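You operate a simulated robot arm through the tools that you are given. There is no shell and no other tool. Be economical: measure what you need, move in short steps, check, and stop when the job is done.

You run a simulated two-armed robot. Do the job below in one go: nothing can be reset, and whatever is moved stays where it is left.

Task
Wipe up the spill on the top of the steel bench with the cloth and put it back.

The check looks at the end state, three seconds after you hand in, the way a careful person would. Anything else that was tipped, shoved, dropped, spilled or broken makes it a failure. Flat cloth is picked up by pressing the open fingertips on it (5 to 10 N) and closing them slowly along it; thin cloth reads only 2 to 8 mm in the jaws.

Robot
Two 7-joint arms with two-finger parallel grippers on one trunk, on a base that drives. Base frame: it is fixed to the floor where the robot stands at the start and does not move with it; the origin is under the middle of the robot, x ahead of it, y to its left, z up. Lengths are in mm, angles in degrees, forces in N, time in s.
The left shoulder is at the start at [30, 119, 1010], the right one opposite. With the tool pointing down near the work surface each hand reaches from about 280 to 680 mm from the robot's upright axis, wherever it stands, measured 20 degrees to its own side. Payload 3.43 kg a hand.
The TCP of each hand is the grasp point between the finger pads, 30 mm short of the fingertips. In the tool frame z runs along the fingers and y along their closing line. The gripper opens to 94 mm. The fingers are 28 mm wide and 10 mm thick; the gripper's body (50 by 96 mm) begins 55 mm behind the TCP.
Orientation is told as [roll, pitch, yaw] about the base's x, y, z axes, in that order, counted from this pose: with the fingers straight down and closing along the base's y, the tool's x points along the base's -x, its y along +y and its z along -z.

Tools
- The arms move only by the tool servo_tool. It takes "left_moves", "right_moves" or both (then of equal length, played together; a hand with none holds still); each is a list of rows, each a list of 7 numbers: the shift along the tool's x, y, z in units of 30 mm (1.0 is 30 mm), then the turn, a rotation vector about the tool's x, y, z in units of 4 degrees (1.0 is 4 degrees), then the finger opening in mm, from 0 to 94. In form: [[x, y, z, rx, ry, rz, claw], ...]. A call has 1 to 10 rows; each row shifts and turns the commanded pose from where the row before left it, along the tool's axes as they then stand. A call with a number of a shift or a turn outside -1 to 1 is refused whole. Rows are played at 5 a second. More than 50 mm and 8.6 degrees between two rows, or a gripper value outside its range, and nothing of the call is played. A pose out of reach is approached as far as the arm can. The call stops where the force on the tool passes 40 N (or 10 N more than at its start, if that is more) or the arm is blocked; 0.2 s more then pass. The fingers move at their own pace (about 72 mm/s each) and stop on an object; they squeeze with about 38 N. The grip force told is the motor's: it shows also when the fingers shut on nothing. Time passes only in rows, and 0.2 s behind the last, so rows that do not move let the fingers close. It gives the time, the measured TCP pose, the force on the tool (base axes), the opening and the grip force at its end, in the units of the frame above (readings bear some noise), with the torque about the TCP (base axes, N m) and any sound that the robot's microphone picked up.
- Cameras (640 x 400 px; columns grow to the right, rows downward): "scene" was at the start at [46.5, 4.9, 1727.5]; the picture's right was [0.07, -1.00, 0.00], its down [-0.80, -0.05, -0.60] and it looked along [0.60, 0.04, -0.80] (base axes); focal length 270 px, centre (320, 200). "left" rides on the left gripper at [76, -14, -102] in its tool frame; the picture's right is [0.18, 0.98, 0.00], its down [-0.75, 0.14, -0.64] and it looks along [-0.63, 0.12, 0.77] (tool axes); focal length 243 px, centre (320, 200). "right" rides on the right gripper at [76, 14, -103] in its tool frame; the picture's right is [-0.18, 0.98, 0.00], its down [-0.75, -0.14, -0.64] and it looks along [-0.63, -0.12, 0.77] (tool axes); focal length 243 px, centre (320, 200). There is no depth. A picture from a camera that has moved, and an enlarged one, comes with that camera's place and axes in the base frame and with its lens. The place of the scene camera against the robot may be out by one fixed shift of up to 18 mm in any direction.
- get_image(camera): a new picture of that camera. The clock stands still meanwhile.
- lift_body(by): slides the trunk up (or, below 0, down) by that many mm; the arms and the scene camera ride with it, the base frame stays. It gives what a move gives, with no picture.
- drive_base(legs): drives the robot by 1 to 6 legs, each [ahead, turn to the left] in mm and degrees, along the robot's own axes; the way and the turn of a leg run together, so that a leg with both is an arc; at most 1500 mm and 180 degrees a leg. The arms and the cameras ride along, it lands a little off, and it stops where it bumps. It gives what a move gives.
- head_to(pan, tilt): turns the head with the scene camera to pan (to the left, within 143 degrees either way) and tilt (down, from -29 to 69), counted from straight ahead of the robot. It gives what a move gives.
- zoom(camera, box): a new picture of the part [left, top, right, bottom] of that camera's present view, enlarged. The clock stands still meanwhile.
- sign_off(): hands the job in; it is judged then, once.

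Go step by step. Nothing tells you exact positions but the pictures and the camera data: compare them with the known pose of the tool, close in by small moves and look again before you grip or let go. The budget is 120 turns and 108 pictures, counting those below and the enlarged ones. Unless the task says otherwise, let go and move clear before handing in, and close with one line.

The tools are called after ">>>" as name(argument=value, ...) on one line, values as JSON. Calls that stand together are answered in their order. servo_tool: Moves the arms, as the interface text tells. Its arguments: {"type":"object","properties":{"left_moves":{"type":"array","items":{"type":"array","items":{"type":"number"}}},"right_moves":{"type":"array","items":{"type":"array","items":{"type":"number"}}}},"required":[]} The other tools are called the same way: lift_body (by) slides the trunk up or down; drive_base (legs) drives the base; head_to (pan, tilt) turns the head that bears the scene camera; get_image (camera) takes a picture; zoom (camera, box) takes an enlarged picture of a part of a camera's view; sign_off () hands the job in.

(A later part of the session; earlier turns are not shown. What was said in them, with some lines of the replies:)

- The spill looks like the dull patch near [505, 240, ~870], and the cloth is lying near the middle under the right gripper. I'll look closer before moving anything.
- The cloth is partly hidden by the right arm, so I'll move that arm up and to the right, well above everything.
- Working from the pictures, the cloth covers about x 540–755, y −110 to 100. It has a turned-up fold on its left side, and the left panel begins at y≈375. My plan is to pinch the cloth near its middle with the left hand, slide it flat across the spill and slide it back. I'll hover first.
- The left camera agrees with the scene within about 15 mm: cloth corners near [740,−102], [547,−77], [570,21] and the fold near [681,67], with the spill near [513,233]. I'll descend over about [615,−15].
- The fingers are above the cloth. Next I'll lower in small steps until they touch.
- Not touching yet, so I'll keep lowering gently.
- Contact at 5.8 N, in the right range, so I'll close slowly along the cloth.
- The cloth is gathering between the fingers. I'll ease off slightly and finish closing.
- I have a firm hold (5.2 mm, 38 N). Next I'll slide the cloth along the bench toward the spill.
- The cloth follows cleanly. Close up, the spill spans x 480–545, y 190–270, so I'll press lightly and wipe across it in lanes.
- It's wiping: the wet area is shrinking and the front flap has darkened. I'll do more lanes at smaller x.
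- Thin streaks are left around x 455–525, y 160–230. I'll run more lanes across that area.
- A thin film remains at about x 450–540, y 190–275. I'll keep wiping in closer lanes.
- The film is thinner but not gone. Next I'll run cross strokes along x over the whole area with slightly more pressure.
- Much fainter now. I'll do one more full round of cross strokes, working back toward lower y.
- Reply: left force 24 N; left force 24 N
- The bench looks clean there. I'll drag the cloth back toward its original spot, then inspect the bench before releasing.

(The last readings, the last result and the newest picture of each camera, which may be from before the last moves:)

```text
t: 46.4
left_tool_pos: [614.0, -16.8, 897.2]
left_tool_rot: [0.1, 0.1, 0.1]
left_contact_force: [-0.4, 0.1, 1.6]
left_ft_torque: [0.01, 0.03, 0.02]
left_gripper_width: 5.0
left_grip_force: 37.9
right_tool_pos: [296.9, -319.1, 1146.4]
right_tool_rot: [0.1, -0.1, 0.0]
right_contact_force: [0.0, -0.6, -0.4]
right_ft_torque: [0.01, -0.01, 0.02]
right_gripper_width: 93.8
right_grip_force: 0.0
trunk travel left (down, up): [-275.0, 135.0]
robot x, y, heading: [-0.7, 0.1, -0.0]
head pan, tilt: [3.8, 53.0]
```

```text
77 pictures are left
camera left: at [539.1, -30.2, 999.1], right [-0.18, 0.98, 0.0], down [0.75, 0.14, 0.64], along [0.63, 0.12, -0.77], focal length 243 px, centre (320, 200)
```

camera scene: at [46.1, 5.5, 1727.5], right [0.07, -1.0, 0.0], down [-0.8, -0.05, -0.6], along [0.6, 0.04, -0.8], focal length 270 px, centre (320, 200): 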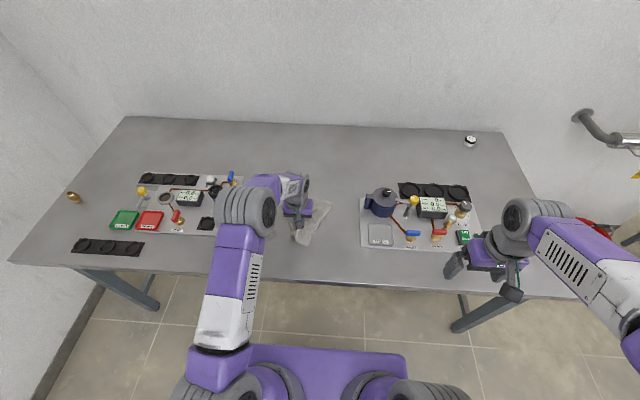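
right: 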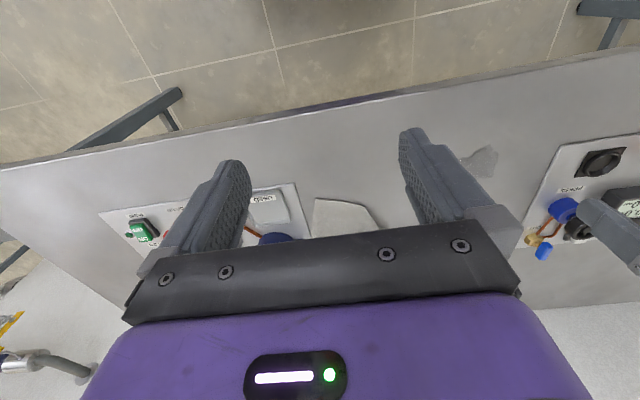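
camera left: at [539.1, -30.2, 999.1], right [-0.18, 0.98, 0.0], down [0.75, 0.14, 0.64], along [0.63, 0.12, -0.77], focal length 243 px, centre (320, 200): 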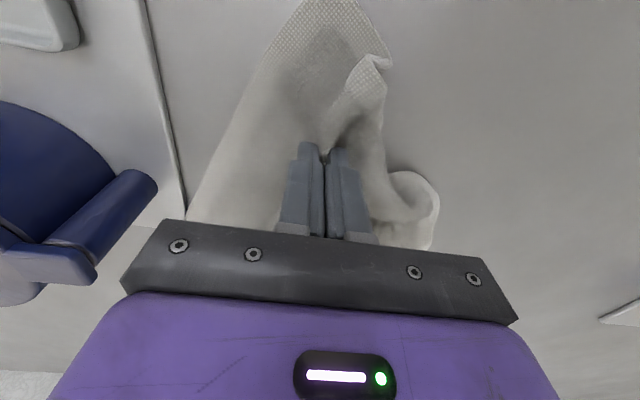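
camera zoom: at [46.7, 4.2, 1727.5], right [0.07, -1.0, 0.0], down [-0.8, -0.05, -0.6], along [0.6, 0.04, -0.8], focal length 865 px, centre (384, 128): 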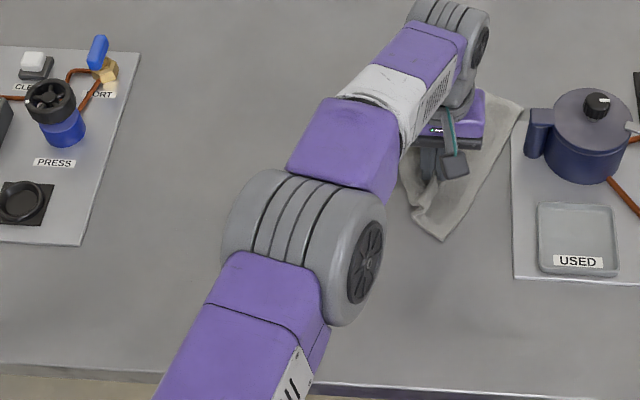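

The cloth is back at its place. I'll open the fingers slowly to spread it again, lift straight up, and then check the bench.

>>> servo_tool(left_moves=[[0, 0, 0.05, 0, 0, 0, 0], [0, 0, 0, 0, 0, 0, 10], [0, 0, 0, 0, 0, 0, 20], [0, 0, 0, 0, 0, 0, 30], [0, 0, 0, 0, 0, 0, 40], [0, 0, -0.3, 0, 0, 0, 46], [0, 0, -0.5, 0, 0, 0, 50], [0, 0, -1, 0, 0, 0, 50], [0, 0, -1, 0, 0, 0, 50], [0, 0, -1, 0, 0, 0, 50]])

>>> servo_tool(left_moves=[[0, 0, -1, 0, 0, 0, 50], [0, 0, -1, 0, 0, 0, 50], [0.5, 1, -0.5, 0, 0, 0, 50], [0.5, 1, 0, 0, 0, 0, 50], [0.5, 1, 0, 0, 0, 0, 50], [0.5, 1, 0, 0, 0, 0, 50], [0.5, 1, 0, 0, 0, 0, 50], [0.5, 1, 0, 0, 0, 0, 50], [0.5, 1, 0, 0, 0, 0, 50], [0.5, 1, 0, 0, 0, 0, 50]])

>>> get_image(camera="left")

>>> zoom(camera="scene", box=[200, 160, 400, 285])

```text
t: 48.6
left_tool_pos: [614.1, -14.7, 1008.8]
left_tool_rot: [0.1, 0.0, 0.1]
left_contact_force: [0.8, -0.1, 0.3]
left_ft_torque: [0.01, 0.01, 0.0]
left_gripper_width: 50.3
left_grip_force: 0.1
right_tool_pos: [295.9, -318.4, 1146.2]
right_tool_rot: [0.1, 0.1, 0.0]
right_contact_force: [0.1, -0.9, -0.3]
right_ft_torque: [0.0, -0.02, -0.01]
right_gripper_width: 94.0
right_grip_force: 0.1
trunk travel left (down, up): [-275.0, 135.0]
robot x, y, heading: [1.2, -1.0, 0.1]
head pan, tilt: [3.8, 53.0]
```

```text
t: 50.8
left_tool_pos: [627.6, 209.7, 1118.1]
left_tool_rot: [0.0, 0.1, 0.1]
left_contact_force: [0.0, -0.1, -0.4]
left_ft_torque: [0.02, 0.0, -0.03]
left_gripper_width: 49.8
left_grip_force: 0.0
left hand out of reach, approached as far as the arm can: row 3, 4, 5, 6, 7, 8, 9, 10
right_tool_pos: [297.0, -316.2, 1146.5]
right_tool_rot: [0.1, 0.0, 0.1]
right_contact_force: [0.7, 0.1, 0.8]
right_ft_torque: [-0.02, 0.03, -0.03]
right_gripper_width: 93.8
right_grip_force: 0.1
trunk travel left (down, up): [-275.0, 135.0]
robot x, y, heading: [-4.1, -4.2, -0.2]
head pan, tilt: [3.8, 53.0]
```

```text
76 pictures are left
camera left: at [551.9, 195.6, 1220.6], right [-0.18, 0.98, 0.0], down [0.75, 0.14, 0.64], along [0.63, 0.12, -0.77], focal length 243 px, centre (320, 200)
```

left: 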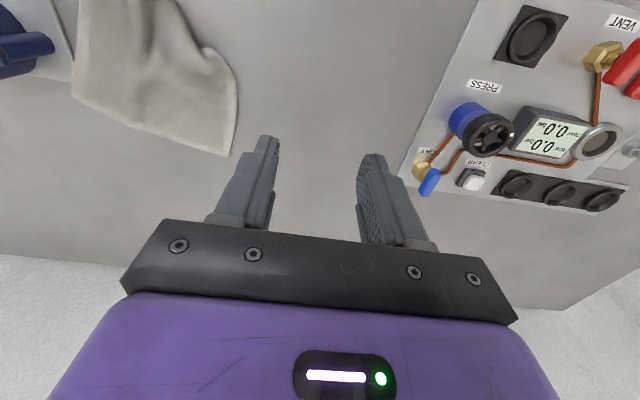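

```text
3.20 times, centred on (300, 222) of scene
camera zoom: at [46.3, 5.9, 1727.5], right [0.07, -1.0, 0.0], down [-0.8, -0.05, -0.6], along [0.6, 0.04, -0.8], focal length 865 px, centre (384, 128)
```

zoom: 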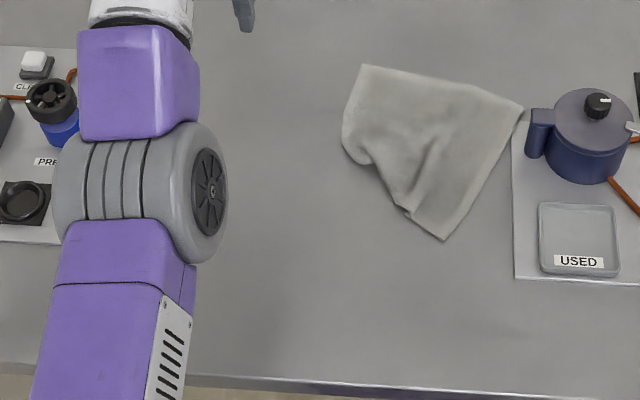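

The cloth lies close to where it was. The left arm stopped at a reach limit, so I'll bring it back toward its start pose for a full view of the bench.

>>> servo_tool(left_moves=[[0, 0.5, 0.7, 0, 0, 0, 50], [0.5, 0.7, 0.5, 0, 0, 0, 50], [0.8, 0.5, 0.2, 0, 0, 0, 50], [0.8, 0.5, 0, 0, 0, 0, 60]])

>>> zoom(camera="scene", box=[220, 160, 420, 285])

```text
t: 51.8
left_tool_pos: [625.1, 284.2, 1087.3]
left_tool_rot: [-0.1, 0.2, 0.1]
left_contact_force: [-0.1, 1.1, -0.2]
left_ft_torque: [0.03, 0.0, 0.03]
left_gripper_width: 60.3
left_grip_force: 0.1
left hand out of reach, approached as far as the arm can: row 1, 2, 3, 4
right_tool_pos: [296.8, -316.9, 1146.2]
right_tool_rot: [0.1, 0.0, 0.1]
right_contact_force: [-0.1, -0.8, 0.1]
right_ft_torque: [0.0, 0.03, -0.01]
right_gripper_width: 94.2
right_grip_force: 0.2
trunk travel left (down, up): [-275.0, 135.0]
robot x, y, heading: [-3.7, 0.5, -0.1]
head pan, tilt: [3.8, 53.0]
```

```text
3.20 times, centred on (320, 222) of scene
camera zoom: at [46.2, 5.7, 1727.5], right [0.07, -1.0, 0.0], down [-0.8, -0.05, -0.6], along [0.6, 0.04, -0.8], focal length 865 px, centre (320, 128)
```

zoom: 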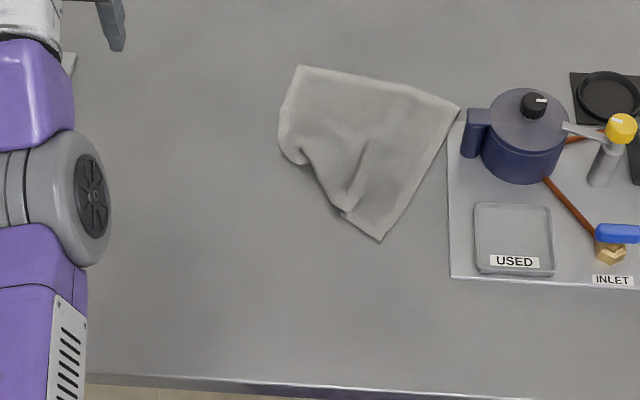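

The spill site looks clean. The left arm seems stuck in x at this height, so I'll lower it a bit over the empty bench and then pull back.

>>> servo_tool(left_moves=[[0, -0.5, 0.9, 0, 0, 0, 60], [0, -0.5, 0.9, 0, 0, 0, 60], [0.8, 0, 0, 0, 0, 0, 60], [0.8, 0, 0, 0, 0, 0, 60]])

>>> zoom(camera="scene", box=[230, 190, 310, 240])

>>> zoom(camera="scene", box=[300, 170, 380, 240])

```text
t: 52.8
left_tool_pos: [637.7, 263.3, 1042.0]
left_tool_rot: [0.0, 0.0, 0.0]
left_contact_force: [0.1, -0.1, -0.7]
left_ft_torque: [-0.01, 0.01, 0.0]
left_gripper_width: 60.2
left_grip_force: 0.1
left hand out of reach, approached as far as the arm can: row 1, 2, 3, 4
right_tool_pos: [296.6, -318.3, 1146.2]
right_tool_rot: [0.1, 0.0, 0.1]
right_contact_force: [0.3, 0.2, 0.0]
right_ft_torque: [-0.02, -0.02, -0.02]
right_gripper_width: 94.1
right_grip_force: 0.0
trunk travel left (down, up): [-275.0, 135.0]
robot x, y, heading: [0.1, 2.1, 0.1]
head pan, tilt: [3.8, 53.0]
```

```text
8.00 times, centred on (270, 215) of scene
camera zoom: at [46.5, 5.1, 1727.5], right [0.07, -1.0, 0.0], down [-0.8, -0.05, -0.6], along [0.6, 0.04, -0.8], focal length 2163 px, centre (720, 80)
```

zoom: 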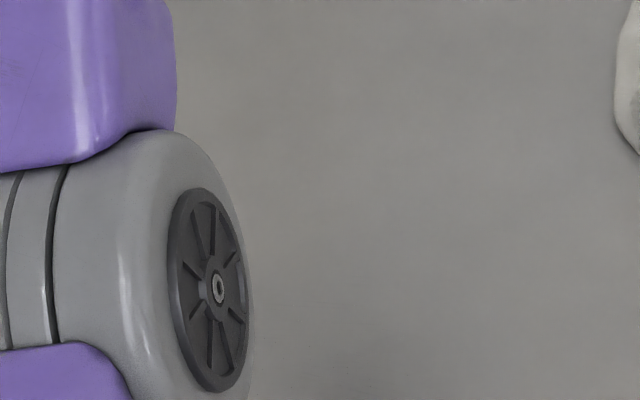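

```text
5.71 times, centred on (340, 205) of scene
camera zoom: at [46.5, 5.1, 1727.5], right [0.07, -1.0, 0.0], down [-0.8, -0.05, -0.6], along [0.6, 0.04, -0.8], focal length 1545 px, centre (206, 171)
```

zoom: 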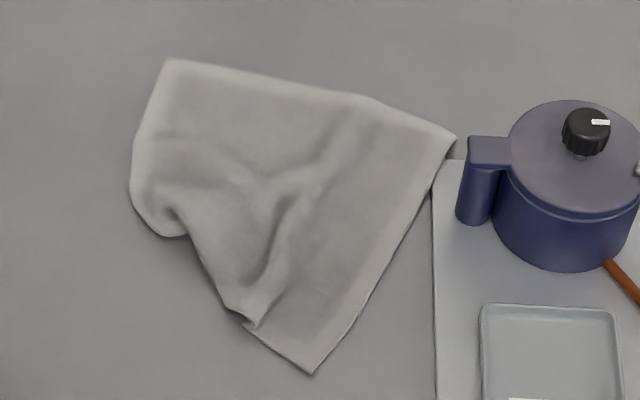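

The cloth is back and the bench looks clean where visible, but the left arm is at full stretch. I'll try pulling inward and down to free it, well clear of the bench.

>>> servo_tool(left_moves=[[1, 0, 0.5, 0, 0, 0, 60], [1, 0, 0.5, 0, 0, 0, 60], [1, 0, 0.5, 0, 0, 0, 60], [1, 0, 0, 0, 0, 0, 60], [1, 0, 0, 0, 0, 0, 60], [0, 0, 0, 0, 0, 0, 60]])

>>> get_image(camera="scene")

```text
t: 54.2
left_tool_pos: [636.8, 286.6, 1011.9]
left_tool_rot: [0.0, 0.1, 0.0]
left_contact_force: [0.0, -0.2, 0.5]
left_ft_torque: [-0.02, -0.02, 0.0]
left_gripper_width: 59.9
left_grip_force: 0.1
left hand out of reach, approached as far as the arm can: row 1, 2, 3, 4, 5
right_tool_pos: [296.6, -317.9, 1146.1]
right_tool_rot: [0.1, 0.1, 0.0]
right_contact_force: [-0.4, 0.5, 0.2]
right_ft_torque: [0.0, -0.03, -0.01]
right_gripper_width: 94.3
right_grip_force: 0.1
trunk travel left (down, up): [-275.0, 135.0]
robot x, y, heading: [1.6, -0.5, 0.0]
head pan, tilt: [3.8, 53.0]
```

```text
71 pictures are left
camera scene: at [46.5, 4.7, 1727.5], right [0.07, -1.0, 0.0], down [-0.8, -0.05, -0.6], along [0.6, 0.04, -0.8], focal length 270 px, centre (320, 200)
```

scene: 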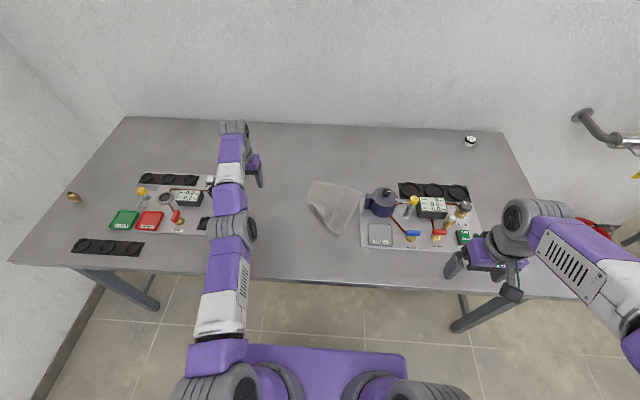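

The arm is simply straight and clear of everything. The spill area is now in full view, so I'll check it closely.

>>> zoom(camera="scene", box=[240, 200, 320, 250])

>>> zoom(camera="scene", box=[335, 175, 383, 205])

```text
8.00 times, centred on (280, 225) of scene
camera zoom: at [46.5, 4.7, 1727.5], right [0.07, -1.0, 0.0], down [-0.8, -0.05, -0.6], along [0.6, 0.04, -0.8], focal length 2163 px, centre (640, 0)
```

zoom: 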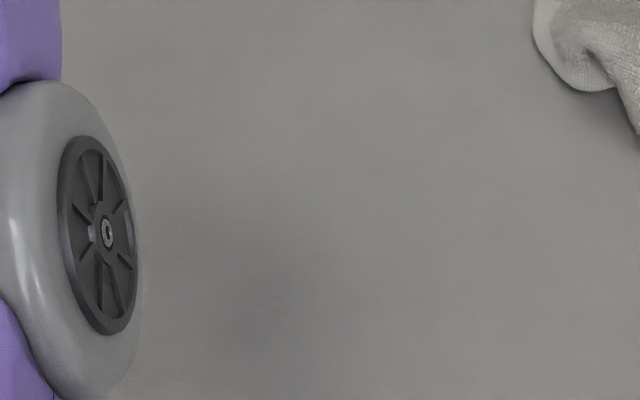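

```text
13.33 times, centred on (359, 190) of scene
camera zoom: at [46.5, 4.7, 1727.5], right [0.07, -1.0, 0.0], down [-0.8, -0.05, -0.6], along [0.6, 0.04, -0.8], focal length 3605 px, centre (-200, 333)
```

zoom: 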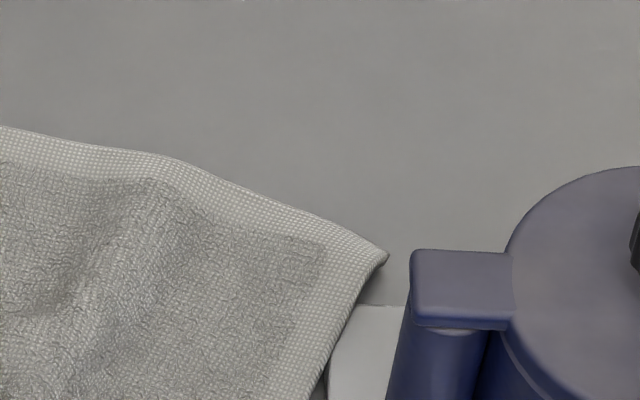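

Only very faint traces, if any, remain, and I want a closer look. I'll try to free the arm by swinging it back toward the last reachable pose, staying high above everything.

>>> servo_tool(left_moves=[[0, -1, -0.5, 0, 0, 0, 60], [0, -1, -0.5, 0, 0, 0, 60], [0, -1, 0, 0, 0, 0, 60], [0, -1, 0, 0, 0, 0, 60], [0.3, -1, 0, 0, 0, 0, 60], [0.3, -1, 0, 0, 0, 0, 60], [0.5, 0, 0, 0, 0, 0, 60], [0.5, 0, 0, 0, 0, 0, 60]])

```text
t: 56.0
left_tool_pos: [640.8, 105.6, 1044.4]
left_tool_rot: [0.0, 0.1, 0.1]
left_contact_force: [0.8, 0.1, 0.1]
left_ft_torque: [0.02, 0.01, -0.01]
left_gripper_width: 60.0
left_grip_force: 0.0
left hand out of reach, approached as far as the arm can: row 1, 3, 5, 6, 7, 8
right_tool_pos: [295.3, -318.0, 1144.6]
right_tool_rot: [0.1, -0.1, 0.0]
right_contact_force: [0.5, -0.4, -0.5]
right_ft_torque: [-0.01, 0.02, -0.02]
right_gripper_width: 94.0
right_grip_force: 0.2
trunk travel left (down, up): [-275.0, 135.0]
robot x, y, heading: [-0.2, -2.2, -0.0]
head pan, tilt: [3.8, 53.0]
```

Tangential moves work, so I'll drop to about shoulder height where this spot is well inside reach and pull back in small steps.

>>> servo_tool(left_moves=[[0, 0, 0.4, 0, 0, 0, 60], [0, 0, 0.4, 0, 0, 0, 60], [0, 0, 0.3, 0, 0, 0, 60], [0.1, 0, 0, 0, 0, 0, 60], [0.1, 0, 0, 0, 0, 0, 60], [0.2, 0, 0, 0, 0, 0, 60], [0.3, 0, 0, 0, 0, 0, 60], [0.5, 0, 0, 0, 0, 0, 60]])

```text
t: 57.8
left_tool_pos: [642.9, 104.9, 1014.1]
left_tool_rot: [0.0, 0.0, 0.0]
left_contact_force: [-0.3, -0.2, 0.3]
left_ft_torque: [0.04, 0.03, 0.04]
left_gripper_width: 59.9
left_grip_force: 0.0
left hand out of reach, approached as far as the arm can: row 2, 4, 6, 7, 8
right_tool_pos: [295.7, -318.5, 1147.2]
right_tool_rot: [0.0, 0.1, 0.0]
right_contact_force: [-0.7, 0.1, -0.1]
right_ft_torque: [0.01, 0.03, -0.05]
right_gripper_width: 93.9
right_grip_force: 0.1
trunk travel left (down, up): [-275.0, 135.0]
robot x, y, heading: [2.0, -1.0, -0.1]
head pan, tilt: [3.8, 53.0]
```

Still resisting inward pulls. I'll try shaking the arm out of the straight configuration with a small tool turn and a larger drop.

>>> servo_tool(left_moves=[[0, 0, 1, 0, 0, 0, 60], [0, 0, 1, 0, 0, 0, 60], [0, 0, 0, 0, 1, 0, 60], [0, 0, 0, 0, 1, 0, 60], [0, 0, 0, 0, 1, 0, 60], [0.5, 0, 0, 0, 0, 0, 60], [0.5, 0, 0, 0, 0, 0, 60]])

```text
t: 59.4
left_tool_pos: [577.6, 111.1, 969.8]
left_tool_rot: [-0.1, 11.9, 0.1]
left_contact_force: [-0.2, 0.3, 0.5]
left_ft_torque: [-0.01, 0.01, 0.02]
left_gripper_width: 60.0
left_grip_force: 0.1
left hand out of reach, approached as far as the arm can: row 3, 4, 5
right_tool_pos: [295.3, -318.3, 1146.7]
right_tool_rot: [0.0, -0.1, 0.0]
right_contact_force: [-0.2, 1.1, 0.1]
right_ft_torque: [0.01, 0.01, 0.03]
right_gripper_width: 93.7
right_grip_force: 0.0
trunk travel left (down, up): [-275.0, 135.0]
robot x, y, heading: [-0.8, 4.8, -0.1]
head pan, tilt: [3.8, 53.0]
```

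Freed. I'll straighten the tool and move back to view the spill area closely.

>>> servo_tool(left_moves=[[0.6, 0.6, 0, 0, -1, 0, 60], [0.6, 0.6, 0, 0, -1, 0, 60], [0.6, 0.6, 0, 0, -1, 0, 60], [0.6, 0.8, 0, 0, 0, 0, 60], [0.6, 0.8, 0, 0, 0, 0, 60], [0.6, 0.8, 0, 0, 0, 0, 60], [0.6, 0.8, 0, 0, 0, 0, 60], [0.6, 0.8, 0, 0, 0, 0, 60]])

>>> get_image(camera="left")

>>> zoom(camera="left", box=[140, 0, 360, 160])

```text
t: 61.2
left_tool_pos: [434.2, 287.1, 977.8]
left_tool_rot: [0.0, 0.0, -0.1]
left_contact_force: [0.2, -0.2, -1.0]
left_ft_torque: [-0.01, -0.02, 0.01]
left_gripper_width: 60.1
left_grip_force: 0.0
right_tool_pos: [296.7, -317.4, 1146.0]
right_tool_rot: [0.1, 0.0, 0.0]
right_contact_force: [0.3, -0.1, -0.2]
right_ft_torque: [0.01, -0.01, -0.04]
right_gripper_width: 94.1
right_grip_force: 0.0
trunk travel left (down, up): [-275.0, 135.0]
robot x, y, heading: [0.7, 1.7, 0.2]
head pan, tilt: [3.8, 53.0]
```

```text
68 pictures are left
camera left: at [359.6, 273.9, 1080.4], right [-0.18, 0.98, 0.0], down [0.75, 0.14, 0.64], along [0.63, 0.12, -0.77], focal length 243 px, centre (320, 200)
```

left: 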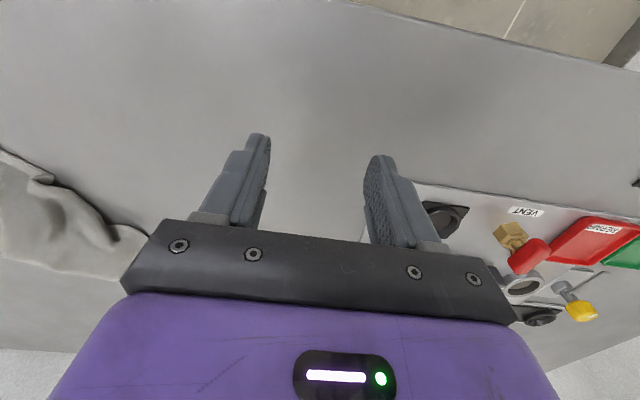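

```text
2.50 times, centred on (250, 80) of left
camera zoom: at [359.6, 273.9, 1080.4], right [-0.18, 0.98, 0.0], down [0.75, 0.14, 0.64], along [0.63, 0.12, -0.77], focal length 606 px, centre (495, 500)
```

zoom: 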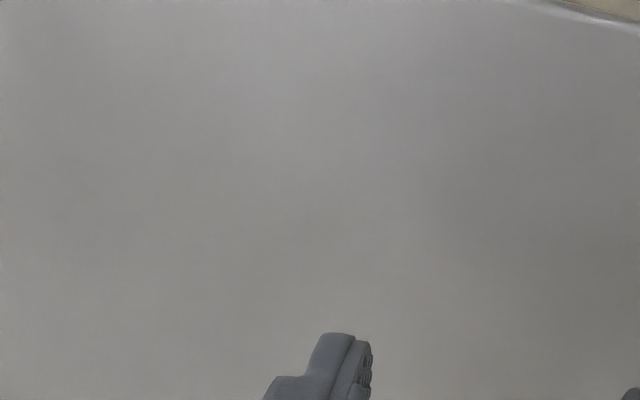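

The spill spot itself is partly behind a finger here; I'll raise the hand to see it.

>>> servo_tool(left_moves=[[0, 0.3, -0.8, 0, 0, 0, 60], [0, 0.3, -0.8, 0, 0, 0, 60], [0, 0.3, -0.8, 0, 0, 0, 60], [0, 0.3, -0.3, 0, 0, 0, 94]])

>>> get_image(camera="left")

>>> zoom(camera="left", box=[150, 60, 350, 185])

>>> zoom(camera="scene", box=[220, 160, 400, 272])

```text
t: 62.2
left_tool_pos: [435.2, 322.4, 1059.8]
left_tool_rot: [0.0, -0.1, 0.0]
left_contact_force: [0.7, 0.2, 0.1]
left_ft_torque: [-0.02, -0.01, -0.01]
left_gripper_width: 93.8
left_grip_force: 0.1
right_tool_pos: [297.3, -317.9, 1146.3]
right_tool_rot: [0.1, 0.0, 0.0]
right_contact_force: [-0.5, 0.3, 0.6]
right_ft_torque: [0.05, -0.03, -0.01]
right_gripper_width: 94.0
right_grip_force: 0.1
trunk travel left (down, up): [-275.0, 135.0]
robot x, y, heading: [4.2, -0.3, 0.3]
head pan, tilt: [3.8, 53.0]
```

```text
66 pictures are left
camera left: at [359.4, 308.3, 1161.1], right [-0.18, 0.98, 0.0], down [0.75, 0.14, 0.64], along [0.63, 0.12, -0.77], focal length 243 px, centre (320, 200)
```

left: 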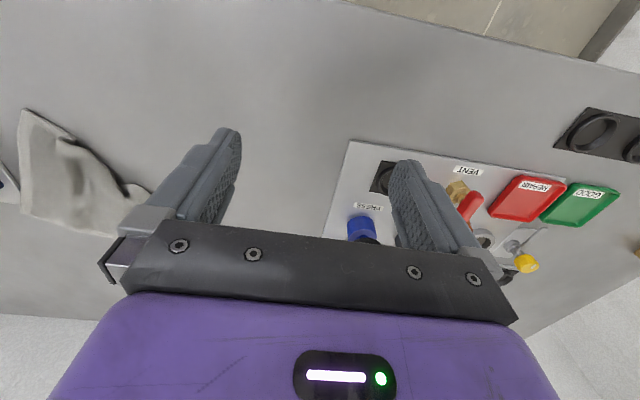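

```text
3.20 times, centred on (250, 122) of left
camera zoom: at [359.4, 308.3, 1161.1], right [-0.18, 0.98, 0.0], down [0.75, 0.14, 0.64], along [0.63, 0.12, -0.77], focal length 776 px, centre (544, 448)
```

zoom: 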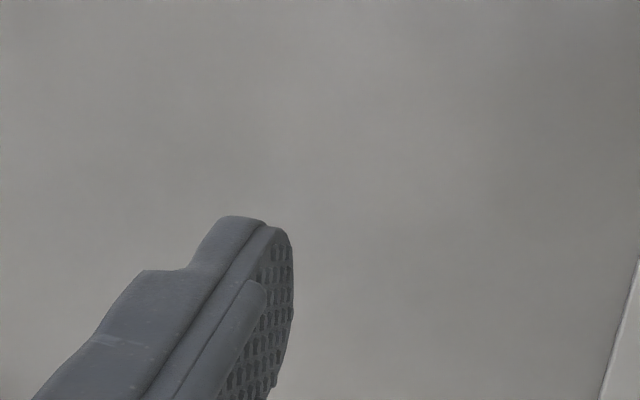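

```text
3.56 times, centred on (310, 216) of scene
camera zoom: at [46.5, 5.2, 1727.5], right [0.07, -1.0, 0.0], down [-0.8, -0.05, -0.6], along [0.6, 0.04, -0.8], focal length 961 px, centre (356, 143)
```

zoom: 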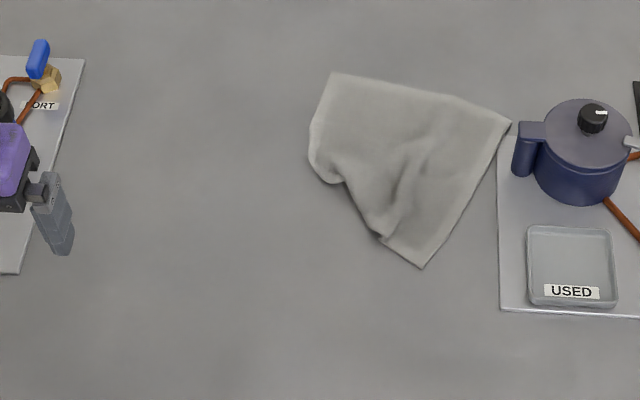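

The bench is clean where the spill was, and the cloth is back in its place with a small turn. Nothing else has moved and both hands are clear, so I'm handing in.

>>> sign_off()

```text
The job is handed in.
```

I wiped up the spill and put the cloth back within about 20–30 mm of where it lay, turned 10–15°. One corner now sits right beside the pot handle at the panel's edge; nothing else was disturbed, and both hands are clear.
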